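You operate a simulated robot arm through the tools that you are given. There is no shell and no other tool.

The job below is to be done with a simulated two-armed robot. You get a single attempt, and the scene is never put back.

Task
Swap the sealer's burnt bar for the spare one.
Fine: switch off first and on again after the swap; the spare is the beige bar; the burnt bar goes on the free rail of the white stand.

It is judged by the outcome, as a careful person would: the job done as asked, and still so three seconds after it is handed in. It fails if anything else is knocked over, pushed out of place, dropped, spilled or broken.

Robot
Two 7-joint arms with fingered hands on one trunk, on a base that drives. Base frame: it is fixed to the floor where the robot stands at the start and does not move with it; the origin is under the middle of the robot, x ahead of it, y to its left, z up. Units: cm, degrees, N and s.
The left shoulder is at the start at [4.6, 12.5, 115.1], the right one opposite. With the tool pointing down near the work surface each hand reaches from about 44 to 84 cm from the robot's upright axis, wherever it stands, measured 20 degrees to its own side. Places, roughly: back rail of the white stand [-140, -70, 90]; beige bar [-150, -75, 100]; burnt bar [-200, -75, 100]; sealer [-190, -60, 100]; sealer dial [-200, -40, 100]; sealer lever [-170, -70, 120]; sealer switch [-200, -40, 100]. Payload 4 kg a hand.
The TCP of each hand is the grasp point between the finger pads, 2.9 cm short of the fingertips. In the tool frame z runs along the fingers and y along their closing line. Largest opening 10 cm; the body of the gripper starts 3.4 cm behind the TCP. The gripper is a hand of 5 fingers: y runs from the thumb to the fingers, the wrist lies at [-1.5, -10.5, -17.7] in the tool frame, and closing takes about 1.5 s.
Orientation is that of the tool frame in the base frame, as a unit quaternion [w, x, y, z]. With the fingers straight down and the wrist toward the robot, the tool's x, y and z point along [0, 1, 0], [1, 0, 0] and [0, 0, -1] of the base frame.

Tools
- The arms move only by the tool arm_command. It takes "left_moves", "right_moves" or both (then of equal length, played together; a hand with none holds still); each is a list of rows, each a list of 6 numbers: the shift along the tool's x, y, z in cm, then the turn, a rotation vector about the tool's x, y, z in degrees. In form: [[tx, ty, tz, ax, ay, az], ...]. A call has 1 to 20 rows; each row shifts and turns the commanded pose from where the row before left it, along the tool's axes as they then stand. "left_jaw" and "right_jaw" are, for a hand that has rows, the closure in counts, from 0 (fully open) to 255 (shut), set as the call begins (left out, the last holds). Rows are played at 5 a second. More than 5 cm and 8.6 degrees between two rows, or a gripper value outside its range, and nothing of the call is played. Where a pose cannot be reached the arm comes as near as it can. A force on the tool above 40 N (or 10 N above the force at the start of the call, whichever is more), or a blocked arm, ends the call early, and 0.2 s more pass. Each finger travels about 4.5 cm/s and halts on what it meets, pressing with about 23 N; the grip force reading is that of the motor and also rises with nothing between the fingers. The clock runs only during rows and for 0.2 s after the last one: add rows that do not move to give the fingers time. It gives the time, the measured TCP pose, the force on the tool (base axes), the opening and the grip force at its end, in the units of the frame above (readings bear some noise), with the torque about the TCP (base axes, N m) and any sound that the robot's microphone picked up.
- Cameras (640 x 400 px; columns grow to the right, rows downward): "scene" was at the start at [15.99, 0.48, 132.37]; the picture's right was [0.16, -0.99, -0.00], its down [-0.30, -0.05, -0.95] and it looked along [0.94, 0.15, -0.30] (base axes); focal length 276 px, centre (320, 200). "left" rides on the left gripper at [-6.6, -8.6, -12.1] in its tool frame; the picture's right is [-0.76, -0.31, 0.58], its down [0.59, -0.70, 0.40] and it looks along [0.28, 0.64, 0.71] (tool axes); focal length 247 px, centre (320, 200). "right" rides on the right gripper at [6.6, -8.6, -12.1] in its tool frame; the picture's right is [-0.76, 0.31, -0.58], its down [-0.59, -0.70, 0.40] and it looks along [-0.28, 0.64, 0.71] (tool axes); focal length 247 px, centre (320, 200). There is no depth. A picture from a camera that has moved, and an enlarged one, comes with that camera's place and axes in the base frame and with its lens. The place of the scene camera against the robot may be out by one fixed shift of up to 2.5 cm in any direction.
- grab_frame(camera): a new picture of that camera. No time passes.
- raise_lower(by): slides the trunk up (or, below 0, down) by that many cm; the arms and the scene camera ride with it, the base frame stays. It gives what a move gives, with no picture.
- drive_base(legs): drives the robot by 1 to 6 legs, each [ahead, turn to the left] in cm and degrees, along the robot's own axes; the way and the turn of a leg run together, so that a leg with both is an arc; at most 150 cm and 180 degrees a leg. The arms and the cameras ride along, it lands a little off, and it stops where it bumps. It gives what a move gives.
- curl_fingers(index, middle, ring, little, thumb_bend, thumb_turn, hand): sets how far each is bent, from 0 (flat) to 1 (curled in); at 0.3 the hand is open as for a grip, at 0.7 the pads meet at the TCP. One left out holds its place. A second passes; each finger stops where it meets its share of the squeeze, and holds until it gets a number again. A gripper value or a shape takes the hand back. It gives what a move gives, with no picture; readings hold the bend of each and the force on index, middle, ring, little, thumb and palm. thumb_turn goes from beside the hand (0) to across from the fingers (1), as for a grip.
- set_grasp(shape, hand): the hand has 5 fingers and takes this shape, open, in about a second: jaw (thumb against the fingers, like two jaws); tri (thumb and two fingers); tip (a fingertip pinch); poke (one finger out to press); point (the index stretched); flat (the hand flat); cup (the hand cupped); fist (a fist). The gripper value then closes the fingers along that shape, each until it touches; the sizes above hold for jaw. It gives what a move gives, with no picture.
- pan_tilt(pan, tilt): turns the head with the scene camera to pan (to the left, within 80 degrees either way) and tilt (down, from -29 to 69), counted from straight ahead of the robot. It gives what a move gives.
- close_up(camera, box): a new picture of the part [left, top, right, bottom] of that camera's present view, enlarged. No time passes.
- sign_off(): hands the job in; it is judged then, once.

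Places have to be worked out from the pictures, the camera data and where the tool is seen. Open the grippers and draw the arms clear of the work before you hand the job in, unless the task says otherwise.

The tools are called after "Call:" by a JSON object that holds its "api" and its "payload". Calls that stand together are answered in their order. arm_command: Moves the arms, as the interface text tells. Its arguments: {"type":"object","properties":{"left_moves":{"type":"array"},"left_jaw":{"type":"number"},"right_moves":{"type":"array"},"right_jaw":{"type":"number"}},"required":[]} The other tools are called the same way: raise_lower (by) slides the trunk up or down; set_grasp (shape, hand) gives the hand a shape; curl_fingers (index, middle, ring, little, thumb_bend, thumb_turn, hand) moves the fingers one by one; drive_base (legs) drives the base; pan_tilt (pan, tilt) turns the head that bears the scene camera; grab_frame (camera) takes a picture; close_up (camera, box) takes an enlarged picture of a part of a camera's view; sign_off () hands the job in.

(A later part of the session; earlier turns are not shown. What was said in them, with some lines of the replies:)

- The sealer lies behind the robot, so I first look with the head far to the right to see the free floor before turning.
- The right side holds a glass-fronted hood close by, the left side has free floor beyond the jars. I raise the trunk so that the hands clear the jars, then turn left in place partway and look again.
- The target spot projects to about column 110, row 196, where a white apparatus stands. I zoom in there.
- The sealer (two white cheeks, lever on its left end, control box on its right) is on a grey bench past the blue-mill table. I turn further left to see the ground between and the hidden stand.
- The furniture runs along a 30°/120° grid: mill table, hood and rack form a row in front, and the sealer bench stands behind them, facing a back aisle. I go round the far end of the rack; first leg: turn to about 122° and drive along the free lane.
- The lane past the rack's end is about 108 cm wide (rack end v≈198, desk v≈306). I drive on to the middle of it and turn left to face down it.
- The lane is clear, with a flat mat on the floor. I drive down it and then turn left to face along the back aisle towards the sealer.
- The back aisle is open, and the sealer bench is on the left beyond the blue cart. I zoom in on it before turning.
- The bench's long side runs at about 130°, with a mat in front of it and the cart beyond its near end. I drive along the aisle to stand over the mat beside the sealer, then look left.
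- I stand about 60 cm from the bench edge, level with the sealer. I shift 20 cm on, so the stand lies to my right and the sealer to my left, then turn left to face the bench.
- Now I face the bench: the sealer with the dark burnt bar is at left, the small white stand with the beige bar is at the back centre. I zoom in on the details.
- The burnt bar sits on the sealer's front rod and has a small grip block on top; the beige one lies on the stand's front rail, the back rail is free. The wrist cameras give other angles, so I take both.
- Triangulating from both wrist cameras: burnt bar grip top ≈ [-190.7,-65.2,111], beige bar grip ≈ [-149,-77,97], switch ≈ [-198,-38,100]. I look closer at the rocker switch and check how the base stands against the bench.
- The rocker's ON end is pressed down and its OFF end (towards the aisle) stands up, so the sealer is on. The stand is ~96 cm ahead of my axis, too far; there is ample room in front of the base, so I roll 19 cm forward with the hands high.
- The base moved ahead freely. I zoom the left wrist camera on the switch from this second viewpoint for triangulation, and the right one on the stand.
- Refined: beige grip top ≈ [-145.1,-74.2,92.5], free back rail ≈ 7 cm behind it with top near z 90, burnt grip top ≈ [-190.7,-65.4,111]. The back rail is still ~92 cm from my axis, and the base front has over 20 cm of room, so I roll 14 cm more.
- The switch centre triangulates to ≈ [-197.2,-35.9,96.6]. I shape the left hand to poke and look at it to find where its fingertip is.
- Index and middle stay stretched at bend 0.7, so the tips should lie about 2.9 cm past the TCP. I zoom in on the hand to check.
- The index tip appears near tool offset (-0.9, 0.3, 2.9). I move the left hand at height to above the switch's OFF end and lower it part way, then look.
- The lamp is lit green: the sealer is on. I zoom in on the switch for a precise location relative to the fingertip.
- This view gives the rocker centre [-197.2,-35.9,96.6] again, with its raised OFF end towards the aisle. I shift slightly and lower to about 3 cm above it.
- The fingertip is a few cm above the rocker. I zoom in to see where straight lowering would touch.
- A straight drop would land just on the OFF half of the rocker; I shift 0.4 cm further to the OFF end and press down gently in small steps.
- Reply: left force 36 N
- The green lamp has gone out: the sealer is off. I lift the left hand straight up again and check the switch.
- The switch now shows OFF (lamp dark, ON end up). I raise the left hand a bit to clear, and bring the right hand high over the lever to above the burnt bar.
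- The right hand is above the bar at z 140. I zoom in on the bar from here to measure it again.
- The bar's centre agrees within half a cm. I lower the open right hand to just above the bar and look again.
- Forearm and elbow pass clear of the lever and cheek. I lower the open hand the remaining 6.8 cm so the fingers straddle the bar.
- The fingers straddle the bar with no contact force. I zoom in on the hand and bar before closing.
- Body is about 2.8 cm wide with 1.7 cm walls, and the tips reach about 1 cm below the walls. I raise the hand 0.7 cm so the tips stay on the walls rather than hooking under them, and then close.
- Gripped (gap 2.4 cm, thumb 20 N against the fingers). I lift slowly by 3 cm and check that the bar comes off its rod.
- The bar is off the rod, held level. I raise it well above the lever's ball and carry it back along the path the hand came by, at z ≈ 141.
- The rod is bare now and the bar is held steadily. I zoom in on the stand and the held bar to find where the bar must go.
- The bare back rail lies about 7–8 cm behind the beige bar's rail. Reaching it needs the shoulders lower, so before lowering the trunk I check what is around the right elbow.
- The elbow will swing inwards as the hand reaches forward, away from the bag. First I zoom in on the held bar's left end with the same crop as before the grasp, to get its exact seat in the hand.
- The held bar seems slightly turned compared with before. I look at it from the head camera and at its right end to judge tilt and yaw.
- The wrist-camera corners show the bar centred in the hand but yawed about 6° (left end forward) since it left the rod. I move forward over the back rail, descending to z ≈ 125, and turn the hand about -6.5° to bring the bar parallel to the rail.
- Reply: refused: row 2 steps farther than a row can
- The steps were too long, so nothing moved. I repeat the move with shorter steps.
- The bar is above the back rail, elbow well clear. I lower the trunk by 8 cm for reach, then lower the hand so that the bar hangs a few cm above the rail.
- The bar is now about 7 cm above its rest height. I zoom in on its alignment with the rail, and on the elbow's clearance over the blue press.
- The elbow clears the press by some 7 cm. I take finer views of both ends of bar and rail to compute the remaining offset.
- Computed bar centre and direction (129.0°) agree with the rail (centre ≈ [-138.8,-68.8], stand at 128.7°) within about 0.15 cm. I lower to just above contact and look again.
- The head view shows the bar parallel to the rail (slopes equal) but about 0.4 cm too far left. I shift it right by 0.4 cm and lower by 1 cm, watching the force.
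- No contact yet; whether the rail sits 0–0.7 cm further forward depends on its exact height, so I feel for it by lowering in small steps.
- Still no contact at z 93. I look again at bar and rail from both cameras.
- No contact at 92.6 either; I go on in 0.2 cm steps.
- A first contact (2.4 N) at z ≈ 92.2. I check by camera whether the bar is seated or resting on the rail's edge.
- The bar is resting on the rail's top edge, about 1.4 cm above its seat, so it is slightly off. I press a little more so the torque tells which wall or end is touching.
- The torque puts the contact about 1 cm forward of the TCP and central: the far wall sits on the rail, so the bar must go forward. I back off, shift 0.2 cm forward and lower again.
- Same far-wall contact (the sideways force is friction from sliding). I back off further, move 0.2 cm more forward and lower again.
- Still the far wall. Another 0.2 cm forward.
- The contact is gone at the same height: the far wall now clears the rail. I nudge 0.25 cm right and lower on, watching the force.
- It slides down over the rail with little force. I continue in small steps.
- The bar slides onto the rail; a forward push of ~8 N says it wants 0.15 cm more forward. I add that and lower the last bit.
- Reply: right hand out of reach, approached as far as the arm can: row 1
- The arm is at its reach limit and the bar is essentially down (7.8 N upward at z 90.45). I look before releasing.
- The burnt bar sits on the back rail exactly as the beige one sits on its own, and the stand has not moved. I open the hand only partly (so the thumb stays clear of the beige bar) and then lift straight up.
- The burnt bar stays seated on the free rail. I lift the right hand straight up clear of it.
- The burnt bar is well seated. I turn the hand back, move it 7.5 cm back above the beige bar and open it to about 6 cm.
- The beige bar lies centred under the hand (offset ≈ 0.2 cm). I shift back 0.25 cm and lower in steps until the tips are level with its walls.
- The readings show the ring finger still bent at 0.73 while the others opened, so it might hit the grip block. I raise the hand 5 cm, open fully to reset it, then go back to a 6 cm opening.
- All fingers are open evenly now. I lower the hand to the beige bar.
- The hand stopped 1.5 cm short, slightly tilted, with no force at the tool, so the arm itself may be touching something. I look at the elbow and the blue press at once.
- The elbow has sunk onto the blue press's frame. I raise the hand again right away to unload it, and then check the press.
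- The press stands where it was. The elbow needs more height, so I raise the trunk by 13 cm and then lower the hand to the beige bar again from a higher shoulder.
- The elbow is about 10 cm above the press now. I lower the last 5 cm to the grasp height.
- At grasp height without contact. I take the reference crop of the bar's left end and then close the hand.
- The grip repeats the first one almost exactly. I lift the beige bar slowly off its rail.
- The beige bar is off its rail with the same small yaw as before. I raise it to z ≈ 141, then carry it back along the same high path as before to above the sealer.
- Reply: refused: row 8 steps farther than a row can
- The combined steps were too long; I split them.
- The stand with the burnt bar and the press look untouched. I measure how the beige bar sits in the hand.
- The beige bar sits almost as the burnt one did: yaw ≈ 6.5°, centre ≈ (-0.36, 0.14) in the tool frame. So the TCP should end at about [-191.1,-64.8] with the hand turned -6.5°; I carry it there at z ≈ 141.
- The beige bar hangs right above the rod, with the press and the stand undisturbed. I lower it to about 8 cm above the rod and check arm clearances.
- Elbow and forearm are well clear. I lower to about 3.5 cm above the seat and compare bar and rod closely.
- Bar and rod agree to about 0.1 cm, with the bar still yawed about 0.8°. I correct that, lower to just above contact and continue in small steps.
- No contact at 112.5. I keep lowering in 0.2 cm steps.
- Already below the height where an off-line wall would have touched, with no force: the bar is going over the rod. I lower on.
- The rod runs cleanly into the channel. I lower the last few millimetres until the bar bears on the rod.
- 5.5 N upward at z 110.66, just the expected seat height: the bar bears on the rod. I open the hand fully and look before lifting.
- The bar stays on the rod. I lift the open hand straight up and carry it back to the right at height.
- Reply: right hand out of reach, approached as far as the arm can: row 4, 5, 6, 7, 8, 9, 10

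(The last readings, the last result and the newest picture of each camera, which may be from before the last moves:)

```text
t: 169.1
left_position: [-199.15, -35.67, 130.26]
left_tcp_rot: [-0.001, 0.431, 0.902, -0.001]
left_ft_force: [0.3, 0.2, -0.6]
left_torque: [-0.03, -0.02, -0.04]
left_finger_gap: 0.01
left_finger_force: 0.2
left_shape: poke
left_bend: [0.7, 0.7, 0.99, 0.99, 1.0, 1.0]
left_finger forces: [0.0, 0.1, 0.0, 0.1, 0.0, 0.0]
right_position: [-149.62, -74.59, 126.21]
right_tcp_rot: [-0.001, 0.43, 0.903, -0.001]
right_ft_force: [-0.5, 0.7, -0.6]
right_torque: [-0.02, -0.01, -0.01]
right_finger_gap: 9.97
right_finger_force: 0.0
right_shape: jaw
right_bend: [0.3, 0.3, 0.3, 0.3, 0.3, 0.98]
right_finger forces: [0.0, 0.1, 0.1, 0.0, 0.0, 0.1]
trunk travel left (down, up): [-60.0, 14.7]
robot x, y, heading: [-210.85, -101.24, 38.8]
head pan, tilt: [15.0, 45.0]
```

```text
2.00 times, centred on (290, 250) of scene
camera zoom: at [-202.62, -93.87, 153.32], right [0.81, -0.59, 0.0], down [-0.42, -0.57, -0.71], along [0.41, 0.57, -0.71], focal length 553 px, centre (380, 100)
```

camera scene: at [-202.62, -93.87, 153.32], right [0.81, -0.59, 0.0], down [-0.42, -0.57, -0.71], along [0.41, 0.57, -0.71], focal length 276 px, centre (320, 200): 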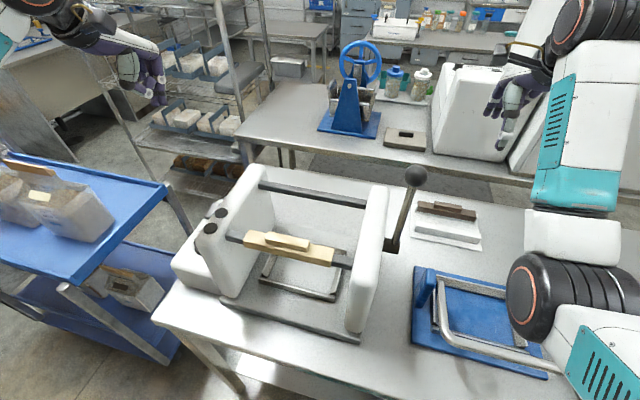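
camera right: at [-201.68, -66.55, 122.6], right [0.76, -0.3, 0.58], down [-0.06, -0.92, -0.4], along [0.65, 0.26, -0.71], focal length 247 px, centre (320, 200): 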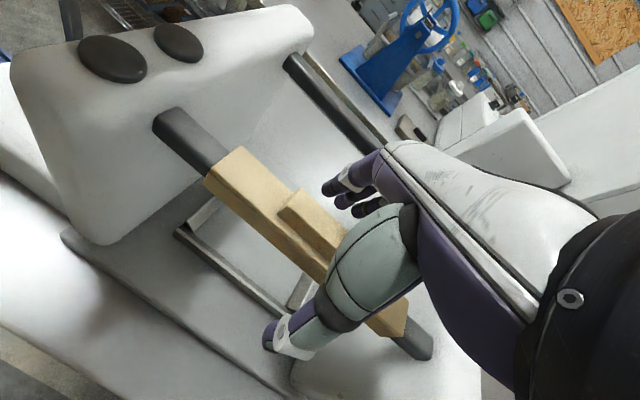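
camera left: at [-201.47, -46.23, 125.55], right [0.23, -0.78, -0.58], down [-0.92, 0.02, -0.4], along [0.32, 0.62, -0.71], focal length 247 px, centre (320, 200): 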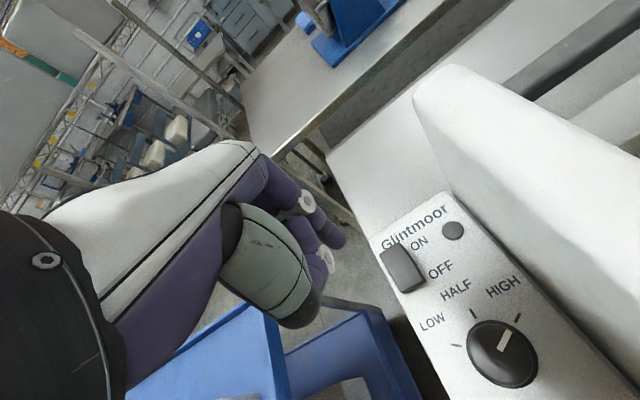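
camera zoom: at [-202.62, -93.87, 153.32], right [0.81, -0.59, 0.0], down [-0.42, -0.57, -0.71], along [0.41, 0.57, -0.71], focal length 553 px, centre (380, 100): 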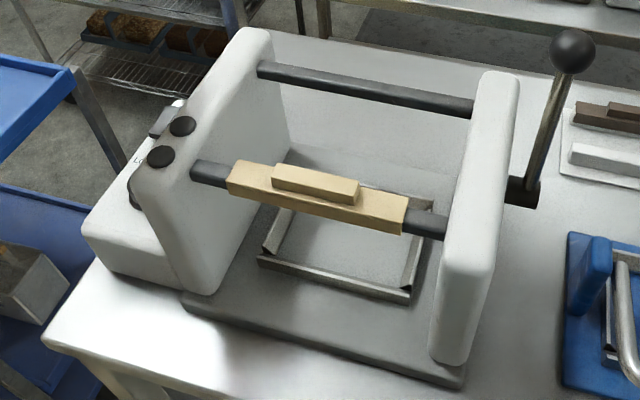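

The beige bar sits centred and level on the rod, lever and cheeks unchanged, and the burnt bar is on the stand. Now I bring the left index above the rocker's ON end to switch the sealer on again.

Call:
{"api": "arm_command", "payload": {"left_moves": [[0, 2.6, 0, 0, 0, 0], [0, 0, 4, 0, 0, 0], [0, 0, 4, 0, 0, 0], [0, 0, 4, 0, 0, 0], [0, 0, 4, 0, 0, 0], [0, 0, 4, 0, 0, 0], [0, 0, 4, 0, 0, 0], [0, 0, 2.5, 0, 0, 0], [0, 0, 0, 0, 0, 0]]}}

Call:
{"api": "grab_frame", "payload": {"camera": "left"}}

Call:
{"api": "close_up", "payload": {"camera": "left", "box": [290, 170, 450, 300]}}

Call:
{"api": "grab_frame", "payload": {"camera": "scene"}}

```text
t: 171.1
left_position: [-197.22, -34.19, 103.95]
left_tcp_rot: [0.0, 0.432, 0.902, 0.0]
left_ft_force: [-0.2, -0.1, -0.9]
left_torque: [0.0, 0.01, 0.01]
left_finger_gap: 0.02
left_finger_force: 0.0
left_shape: poke
left_bend: [0.7, 0.7, 0.99, 0.99, 1.0, 1.0]
left_finger forces: [0.0, 0.0, 0.0, 0.0, 0.0, 0.0]
right_position: [-149.77, -75.0, 126.17]
right_tcp_rot: [0.0, 0.432, 0.902, -0.001]
right_ft_force: [-0.1, -0.2, 0.2]
right_torque: [-0.02, 0.01, -0.02]
right_finger_gap: 10.01
right_finger_force: 0.0
right_shape: jaw
right_bend: [0.3, 0.3, 0.3, 0.3, 0.3, 0.98]
right_finger forces: [0.1, 0.1, 0.1, 0.0, 0.1, 0.0]
trunk travel left (down, up): [-60.0, 14.7]
robot x, y, heading: [-210.64, -101.35, 39.0]
head pan, tilt: [15.0, 45.0]
```

```text
taken
camera left: at [-199.73, -44.77, 115.96], right [0.23, -0.78, -0.58], down [-0.92, 0.02, -0.4], along [0.32, 0.62, -0.71], focal length 247 px, centre (320, 200)
```

left: 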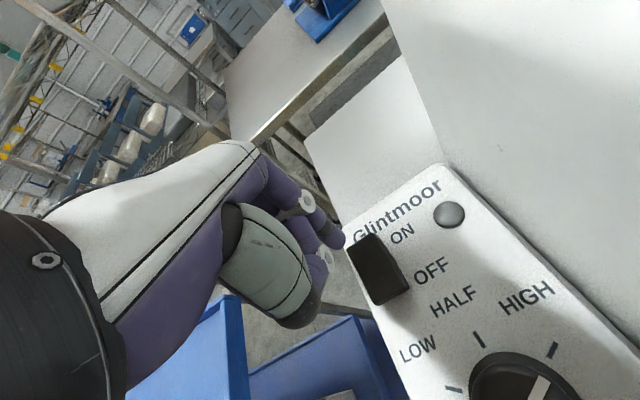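

```text
3.08 times, centred on (370, 235) of left
camera zoom: at [-199.73, -44.77, 115.96], right [0.23, -0.78, -0.58], down [-0.92, 0.02, -0.4], along [0.32, 0.62, -0.71], focal length 760 px, centre (166, 92)
```

zoom: 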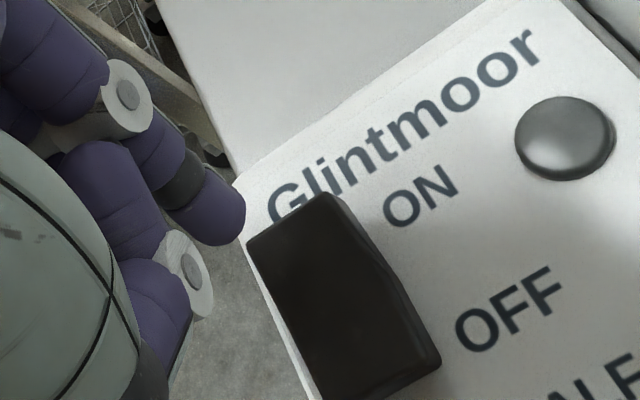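

```text
taken
camera scene: at [-202.85, -94.1, 153.35], right [0.81, -0.59, 0.0], down [-0.42, -0.57, -0.71], along [0.42, 0.57, -0.71], focal length 276 px, centre (320, 200)
```

scene: 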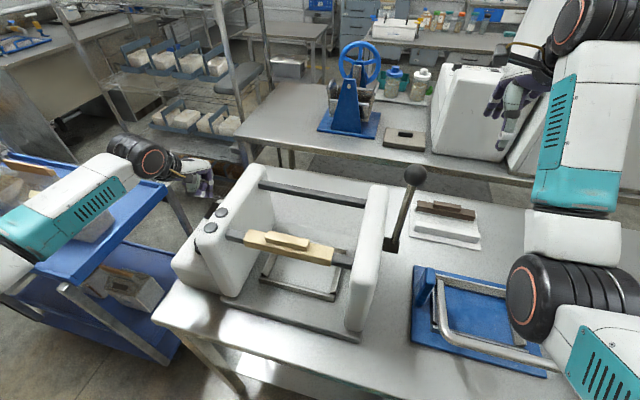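

The index will land about a quarter of the way in from the raised ON end, as it did on the OFF side. I shift 0.2 cm further and press down in small steps.

Call:
{"api": "arm_command", "payload": {"left_moves": [[0, 0.2, 1.0, 0, 0, 0], [0, 0, 0.8, 0, 0, 0], [0, 0, 0.7, 0, 0, 0], [0, 0, 0.7, 0, 0, 0], [0, 0, 0.7, 0, 0, 0], [0, 0, 0.6, 0, 0, 0]]}}

Call:
{"api": "grab_frame", "payload": {"camera": "left"}}

```text
t: 172.5
left_position: [-196.78, -34.05, 100.06]
left_tcp_rot: [0.002, 0.432, 0.902, 0.008]
left_ft_force: [-5.9, -1.5, 33.2]
left_torque: [-0.1, -0.06, -0.04]
left_finger_gap: 0.0
left_finger_force: 0.0
left_shape: poke
left_bend: [0.7, 0.7, 0.99, 0.99, 1.0, 1.0]
left_finger forces: [30.5, 4.9, 0.0, 0.0, 0.0, 0.0]
right_position: [-149.84, -75.34, 126.56]
right_tcp_rot: [0.0, 0.432, 0.902, 0.001]
right_ft_force: [0.6, 0.3, 0.4]
right_torque: [0.02, -0.01, 0.0]
right_finger_gap: 9.99
right_finger_force: 0.2
right_shape: jaw
right_bend: [0.3, 0.3, 0.3, 0.3, 0.3, 0.98]
right_finger forces: [0.1, 0.0, 0.0, 0.0, 0.0, 0.0]
trunk travel left (down, up): [-60.0, 14.7]
robot x, y, heading: [-210.57, -101.25, 38.9]
head pan, tilt: [15.0, 45.0]
```

```text
taken
camera left: at [-199.41, -44.71, 112.09], right [0.24, -0.78, -0.58], down [-0.91, 0.02, -0.41], along [0.33, 0.63, -0.7], focal length 247 px, centre (320, 200)
```

left: 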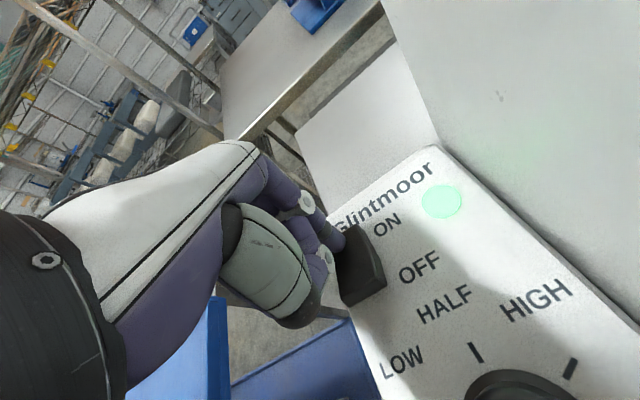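

The lamp is green again: the sealer is on. I lift the left hand straight up and check switch and dial.

Call:
{"api": "arm_command", "payload": {"left_moves": [[0, 0, -2, 0, 0, 0], [0, 0, -4, 0, 0, 0], [0, 0, -4, 0, 0, 0], [0, 0, -4, 0, 0, 0], [0, 0, 0, 0, 0, 0]]}}

Call:
{"api": "grab_frame", "payload": {"camera": "left"}}

```text
t: 173.7
left_position: [-196.75, -34.03, 113.3]
left_tcp_rot: [0.0, 0.432, 0.902, 0.0]
left_ft_force: [0.6, 0.7, 0.5]
left_torque: [-0.03, 0.02, 0.03]
left_finger_gap: 0.03
left_finger_force: 0.1
left_shape: poke
left_bend: [0.7, 0.7, 0.99, 0.99, 1.0, 1.0]
left_finger forces: [0.0, 0.0, 0.1, 0.1, 0.0, 0.0]
right_position: [-149.82, -74.97, 126.34]
right_tcp_rot: [0.0, 0.432, 0.902, 0.0]
right_ft_force: [-0.1, 0.3, 0.0]
right_torque: [-0.01, -0.02, -0.01]
right_finger_gap: 10.01
right_finger_force: 0.0
right_shape: jaw
right_bend: [0.3, 0.3, 0.3, 0.3, 0.3, 0.98]
right_finger forces: [0.1, 0.0, 0.1, 0.0, 0.1, 0.0]
trunk travel left (down, up): [-60.0, 14.7]
robot x, y, heading: [-210.86, -101.49, 39.1]
head pan, tilt: [15.0, 45.0]
```

```text
taken
camera left: at [-199.31, -44.7, 125.49], right [0.23, -0.78, -0.58], down [-0.92, 0.02, -0.4], along [0.32, 0.62, -0.71], focal length 247 px, centre (320, 200)
```

left: 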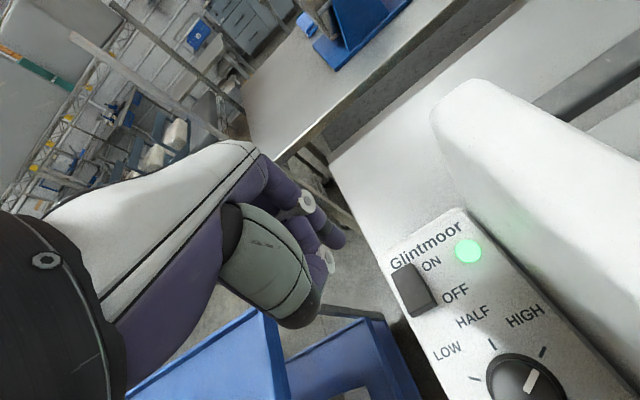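

The sealer is on, the dial is unchanged. I raise both hands to a safe height and open the left hand.

Call:
{"api": "arm_command", "payload": {"left_moves": [[0, 0, -4, 0, 0, 0], [0, 0, -4, 0, 0, 0], [0, 0, -4, 0, 0, 0], [0, 0, -4, 0, 0, 0], [0, 0, -4, 0, 0, 0], [0, 0, -4, 0, 0, 0], [0, 0, 0, 0, 0, 0]], "right_moves": [[0, 0, -2.5, 0, 0, 0], [0, 0, -2.5, 0, 0, 0], [0, 0, -2.5, 0, 0, 0], [0, 0, -2.5, 0, 0, 0], [0, 0, -2.5, 0, 0, 0], [0, 0, -2.5, 0, 0, 0], [0, 0, 0, 0, 0, 0]]}}

Call:
{"api": "set_grasp", "payload": {"hand": "left", "shape": "jaw"}}

Call:
{"api": "grab_frame", "payload": {"camera": "scene"}}

```text
t: 175.3
left_position: [-196.68, -34.06, 137.13]
left_tcp_rot: [0.0, 0.433, 0.901, 0.0]
left_ft_force: [-0.8, 0.7, 1.5]
left_torque: [-0.01, 0.0, 0.01]
left_finger_gap: 0.0
left_finger_force: 0.1
left_shape: poke
left_bend: [0.7, 0.7, 0.99, 0.99, 1.0, 1.0]
left_finger forces: [0.0, 0.0, 0.0, 0.1, 0.0, 0.1]
right_position: [-149.69, -75.07, 141.3]
right_tcp_rot: [0.0, 0.431, 0.902, -0.001]
right_ft_force: [0.6, -0.2, 0.1]
right_torque: [0.0, 0.01, 0.01]
right_finger_gap: 9.98
right_finger_force: 0.0
right_shape: jaw
right_bend: [0.3, 0.3, 0.3, 0.3, 0.3, 0.98]
right_finger forces: [0.0, 0.1, 0.0, 0.0, 0.0, 0.0]
trunk travel left (down, up): [-60.0, 14.7]
robot x, y, heading: [-210.86, -101.27, 38.8]
head pan, tilt: [15.0, 45.0]
```

```text
t: 176.2
left_position: [-196.8, -34.11, 137.17]
left_tcp_rot: [0.001, 0.432, 0.902, 0.0]
left_ft_force: [-0.7, -0.4, -0.3]
left_torque: [0.02, 0.01, -0.01]
left_finger_gap: 10.0
left_finger_force: 0.1
left_shape: jaw
left_bend: [0.3, 0.3, 0.3, 0.3, 0.3, 0.98]
left_finger forces: [0.0, 0.0, 0.1, 0.0, 0.0, 0.1]
right_position: [-149.61, -75.0, 141.3]
right_tcp_rot: [-0.001, 0.433, 0.902, 0.0]
right_ft_force: [-0.4, 1.1, 0.0]
right_torque: [0.03, 0.01, -0.03]
right_finger_gap: 9.98
right_finger_force: 0.1
right_shape: jaw
right_bend: [0.3, 0.3, 0.3, 0.3, 0.3, 0.98]
right_finger forces: [0.0, 0.1, 0.0, 0.0, 0.0, 0.1]
trunk travel left (down, up): [-60.0, 14.7]
robot x, y, heading: [-210.84, -101.69, 38.7]
head pan, tilt: [15.0, 45.0]
```

```text
taken
camera scene: at [-202.81, -94.07, 153.34], right [0.81, -0.59, 0.0], down [-0.42, -0.57, -0.71], along [0.42, 0.57, -0.71], focal length 276 px, centre (320, 200)
```

scene: 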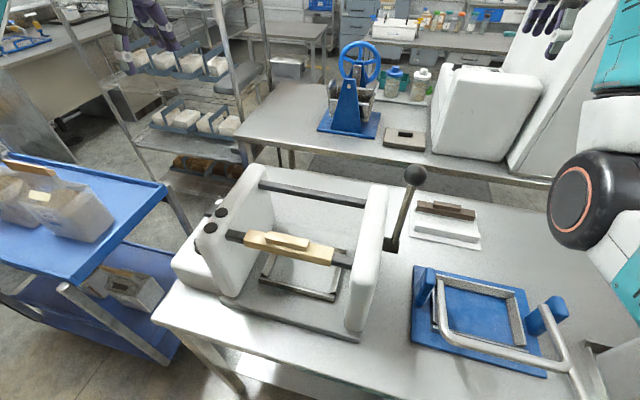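

All is in place: beige bar in the sealer, burnt bar on the stand's back rail, press untouched. I roll straight back to where I stood before, drawing the arms clear of the bench.

Call:
{"api": "drive_base", "payload": {"legs": [[-31, 0]]}}

Call:
{"api": "pan_tilt", "payload": {"pan": 0, "tilt": 40}}

Call:
{"api": "grab_frame", "payload": {"camera": "scene"}}

Call:
{"api": "close_up", "payload": {"camera": "scene", "box": [150, 90, 350, 250]}}

Call:
{"api": "close_up", "payload": {"camera": "scene", "box": [320, 135, 480, 245]}}

```text
t: 178.2
left_position: [-221.14, -53.56, 137.27]
left_tcp_rot: [0.0, 0.429, 0.903, 0.001]
left_ft_force: [-0.9, 0.0, 0.0]
left_torque: [0.0, 0.0, -0.02]
left_finger_gap: 9.97
left_finger_force: 0.1
left_shape: jaw
left_bend: [0.3, 0.3, 0.3, 0.3, 0.3, 0.98]
left_finger forces: [0.0, 0.1, 0.1, 0.1, 0.0, 0.1]
right_position: [-173.98, -94.11, 141.39]
right_tcp_rot: [0.0, 0.429, 0.903, 0.0]
right_ft_force: [-0.3, -0.7, 1.2]
right_torque: [0.03, -0.01, 0.02]
right_finger_gap: 9.98
right_finger_force: 0.0
right_shape: jaw
right_bend: [0.3, 0.3, 0.3, 0.3, 0.3, 0.98]
right_finger forces: [0.0, 0.1, 0.0, 0.0, 0.0, 0.0]
trunk travel left (down, up): [-60.0, 14.7]
robot x, y, heading: [-234.68, -120.9, 38.9]
head pan, tilt: [15.0, 45.0]
```

```text
t: 179.0
left_position: [-221.06, -53.36, 137.1]
left_tcp_rot: [0.0, 0.429, 0.903, 0.0]
left_ft_force: [-0.4, -0.3, 0.5]
left_torque: [0.01, -0.01, 0.0]
left_finger_gap: 10.0
left_finger_force: 0.1
left_shape: jaw
left_bend: [0.3, 0.3, 0.3, 0.3, 0.3, 0.98]
left_finger forces: [0.0, 0.1, 0.0, 0.0, 0.1, 0.0]
right_position: [-173.83, -94.17, 141.31]
right_tcp_rot: [0.0, 0.429, 0.903, -0.001]
right_ft_force: [0.0, 0.4, 0.5]
right_torque: [-0.01, 0.01, -0.02]
right_finger_gap: 9.98
right_finger_force: 0.0
right_shape: jaw
right_bend: [0.3, 0.3, 0.3, 0.3, 0.3, 0.98]
right_finger forces: [0.0, 0.1, 0.1, 0.1, 0.1, 0.0]
trunk travel left (down, up): [-60.0, 14.7]
robot x, y, heading: [-234.66, -120.84, 39.1]
head pan, tilt: [0.0, 40.0]
```

```text
taken
camera scene: at [-224.98, -114.7, 154.06], right [0.63, -0.77, 0.0], down [-0.5, -0.41, -0.77], along [0.59, 0.48, -0.64], focal length 276 px, centre (320, 200)
```

scene: 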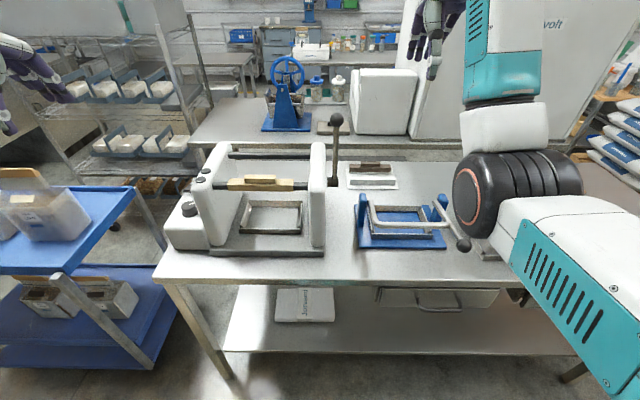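

```text
2.50 times, centred on (250, 170) of scene
camera zoom: at [-224.98, -114.7, 154.06], right [0.63, -0.77, 0.0], down [-0.5, -0.41, -0.77], along [0.59, 0.48, -0.64], focal length 691 px, centre (495, 275)
```

zoom: 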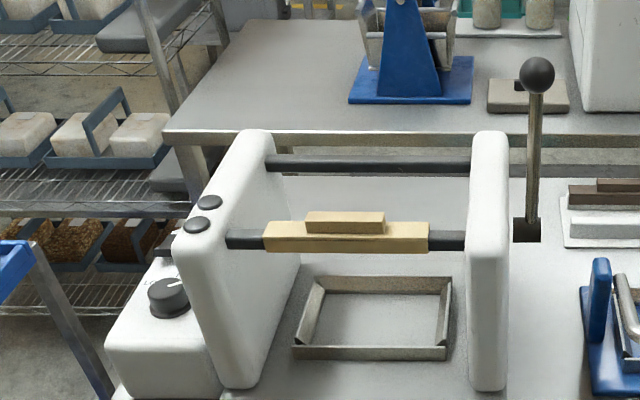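

```text
3.64 times, centred on (400, 190) of scene
camera zoom: at [-224.98, -114.7, 154.06], right [0.63, -0.77, 0.0], down [-0.5, -0.41, -0.77], along [0.59, 0.48, -0.64], focal length 1005 px, centre (29, 236)
```

zoom: 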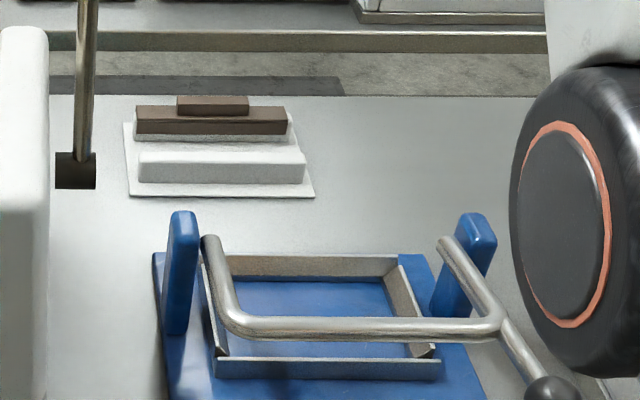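

Sealer, stand and press all look right. I check the things on the right side of the bench too before handing in.

Call:
{"api": "pan_tilt", "payload": {"pan": -40, "tilt": 40}}

Call:
{"api": "grab_frame", "payload": {"camera": "scene"}}

Call:
{"api": "grab_frame", "payload": {"camera": "right"}}

Call:
{"api": "grab_frame", "payload": {"camera": "left"}}

```text
t: 180.1
left_position: [-221.06, -53.53, 137.16]
left_tcp_rot: [0.001, 0.43, 0.903, -0.001]
left_ft_force: [-0.1, -0.1, 0.2]
left_torque: [0.0, 0.0, -0.01]
left_finger_gap: 9.98
left_finger_force: 0.0
left_shape: jaw
left_bend: [0.3, 0.3, 0.3, 0.3, 0.3, 0.98]
left_finger forces: [0.0, 0.0, 0.0, 0.0, 0.1, 0.0]
right_position: [-173.85, -94.09, 141.27]
right_tcp_rot: [-0.001, 0.429, 0.903, -0.001]
right_ft_force: [-0.1, 0.0, -0.1]
right_torque: [0.03, 0.0, 0.0]
right_finger_gap: 10.0
right_finger_force: 0.0
right_shape: jaw
right_bend: [0.3, 0.3, 0.3, 0.3, 0.3, 0.98]
right_finger forces: [0.0, 0.0, 0.0, 0.1, 0.1, 0.0]
trunk travel left (down, up): [-60.0, 14.7]
robot x, y, heading: [-234.73, -120.86, 39.6]
head pan, tilt: [-40.0, 40.0]
```

```text
taken
camera scene: at [-223.09, -120.21, 154.07], right [-0.01, -1.0, 0.0], down [-0.64, 0.01, -0.77], along [0.77, -0.01, -0.64], focal length 276 px, centre (320, 200)
```

scene: 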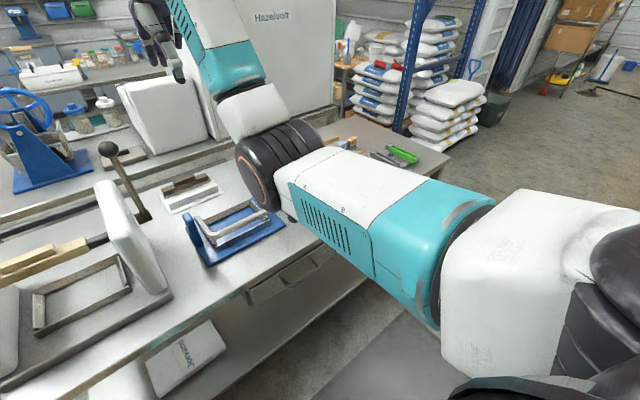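

```text
taken
camera right: at [-184.63, -94.45, 153.31], right [0.72, -0.39, 0.58], down [-0.17, -0.9, -0.4], along [0.68, 0.18, -0.71], focal length 247 px, centre (320, 200)
```

right: 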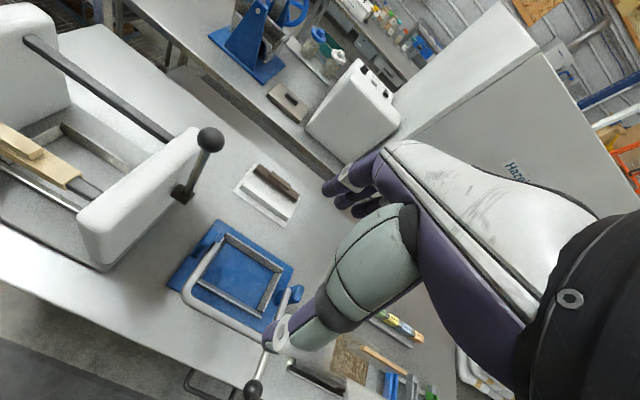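

```text
taken
camera left: at [-223.58, -64.02, 149.3], right [0.24, -0.78, -0.58], down [-0.92, 0.01, -0.4], along [0.32, 0.62, -0.71], focal length 247 px, centre (320, 200)
```

left: 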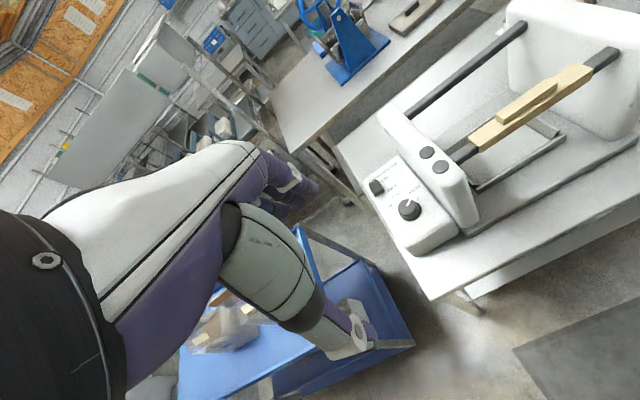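

Everything stands as it should: sealer on with the beige bar, burnt bar on the stand's back rail, press, bag and lever undisturbed, both hands open and well clear. I hand the job in.

Call:
{"api": "sign_off", "payload": {}}

```text
The job is handed in.
```

I swapped the bars and handed the job in; I haven't seen the verdict.

- **Switching:** I turned the sealer off before the swap and the lamp went dark. I turned it back on afterwards and the lamp came up green. The dial looks unchanged.
- **Beige bar:** it sits level and centred on the sealer's rod.
- **Burnt bar:** it is on the back rail of the white stand, which was the free one.

**Contact with the blue press:** while I was reaching for the beige bar, the right arm stopped short, most likely because the elbow was resting on the frame of the blue press. I backed off at once. From the camera views, the press and its handle have not moved.

At the end, both hands were open and well above the bench. The lever, the bag and the other items I checked look undisturbed.
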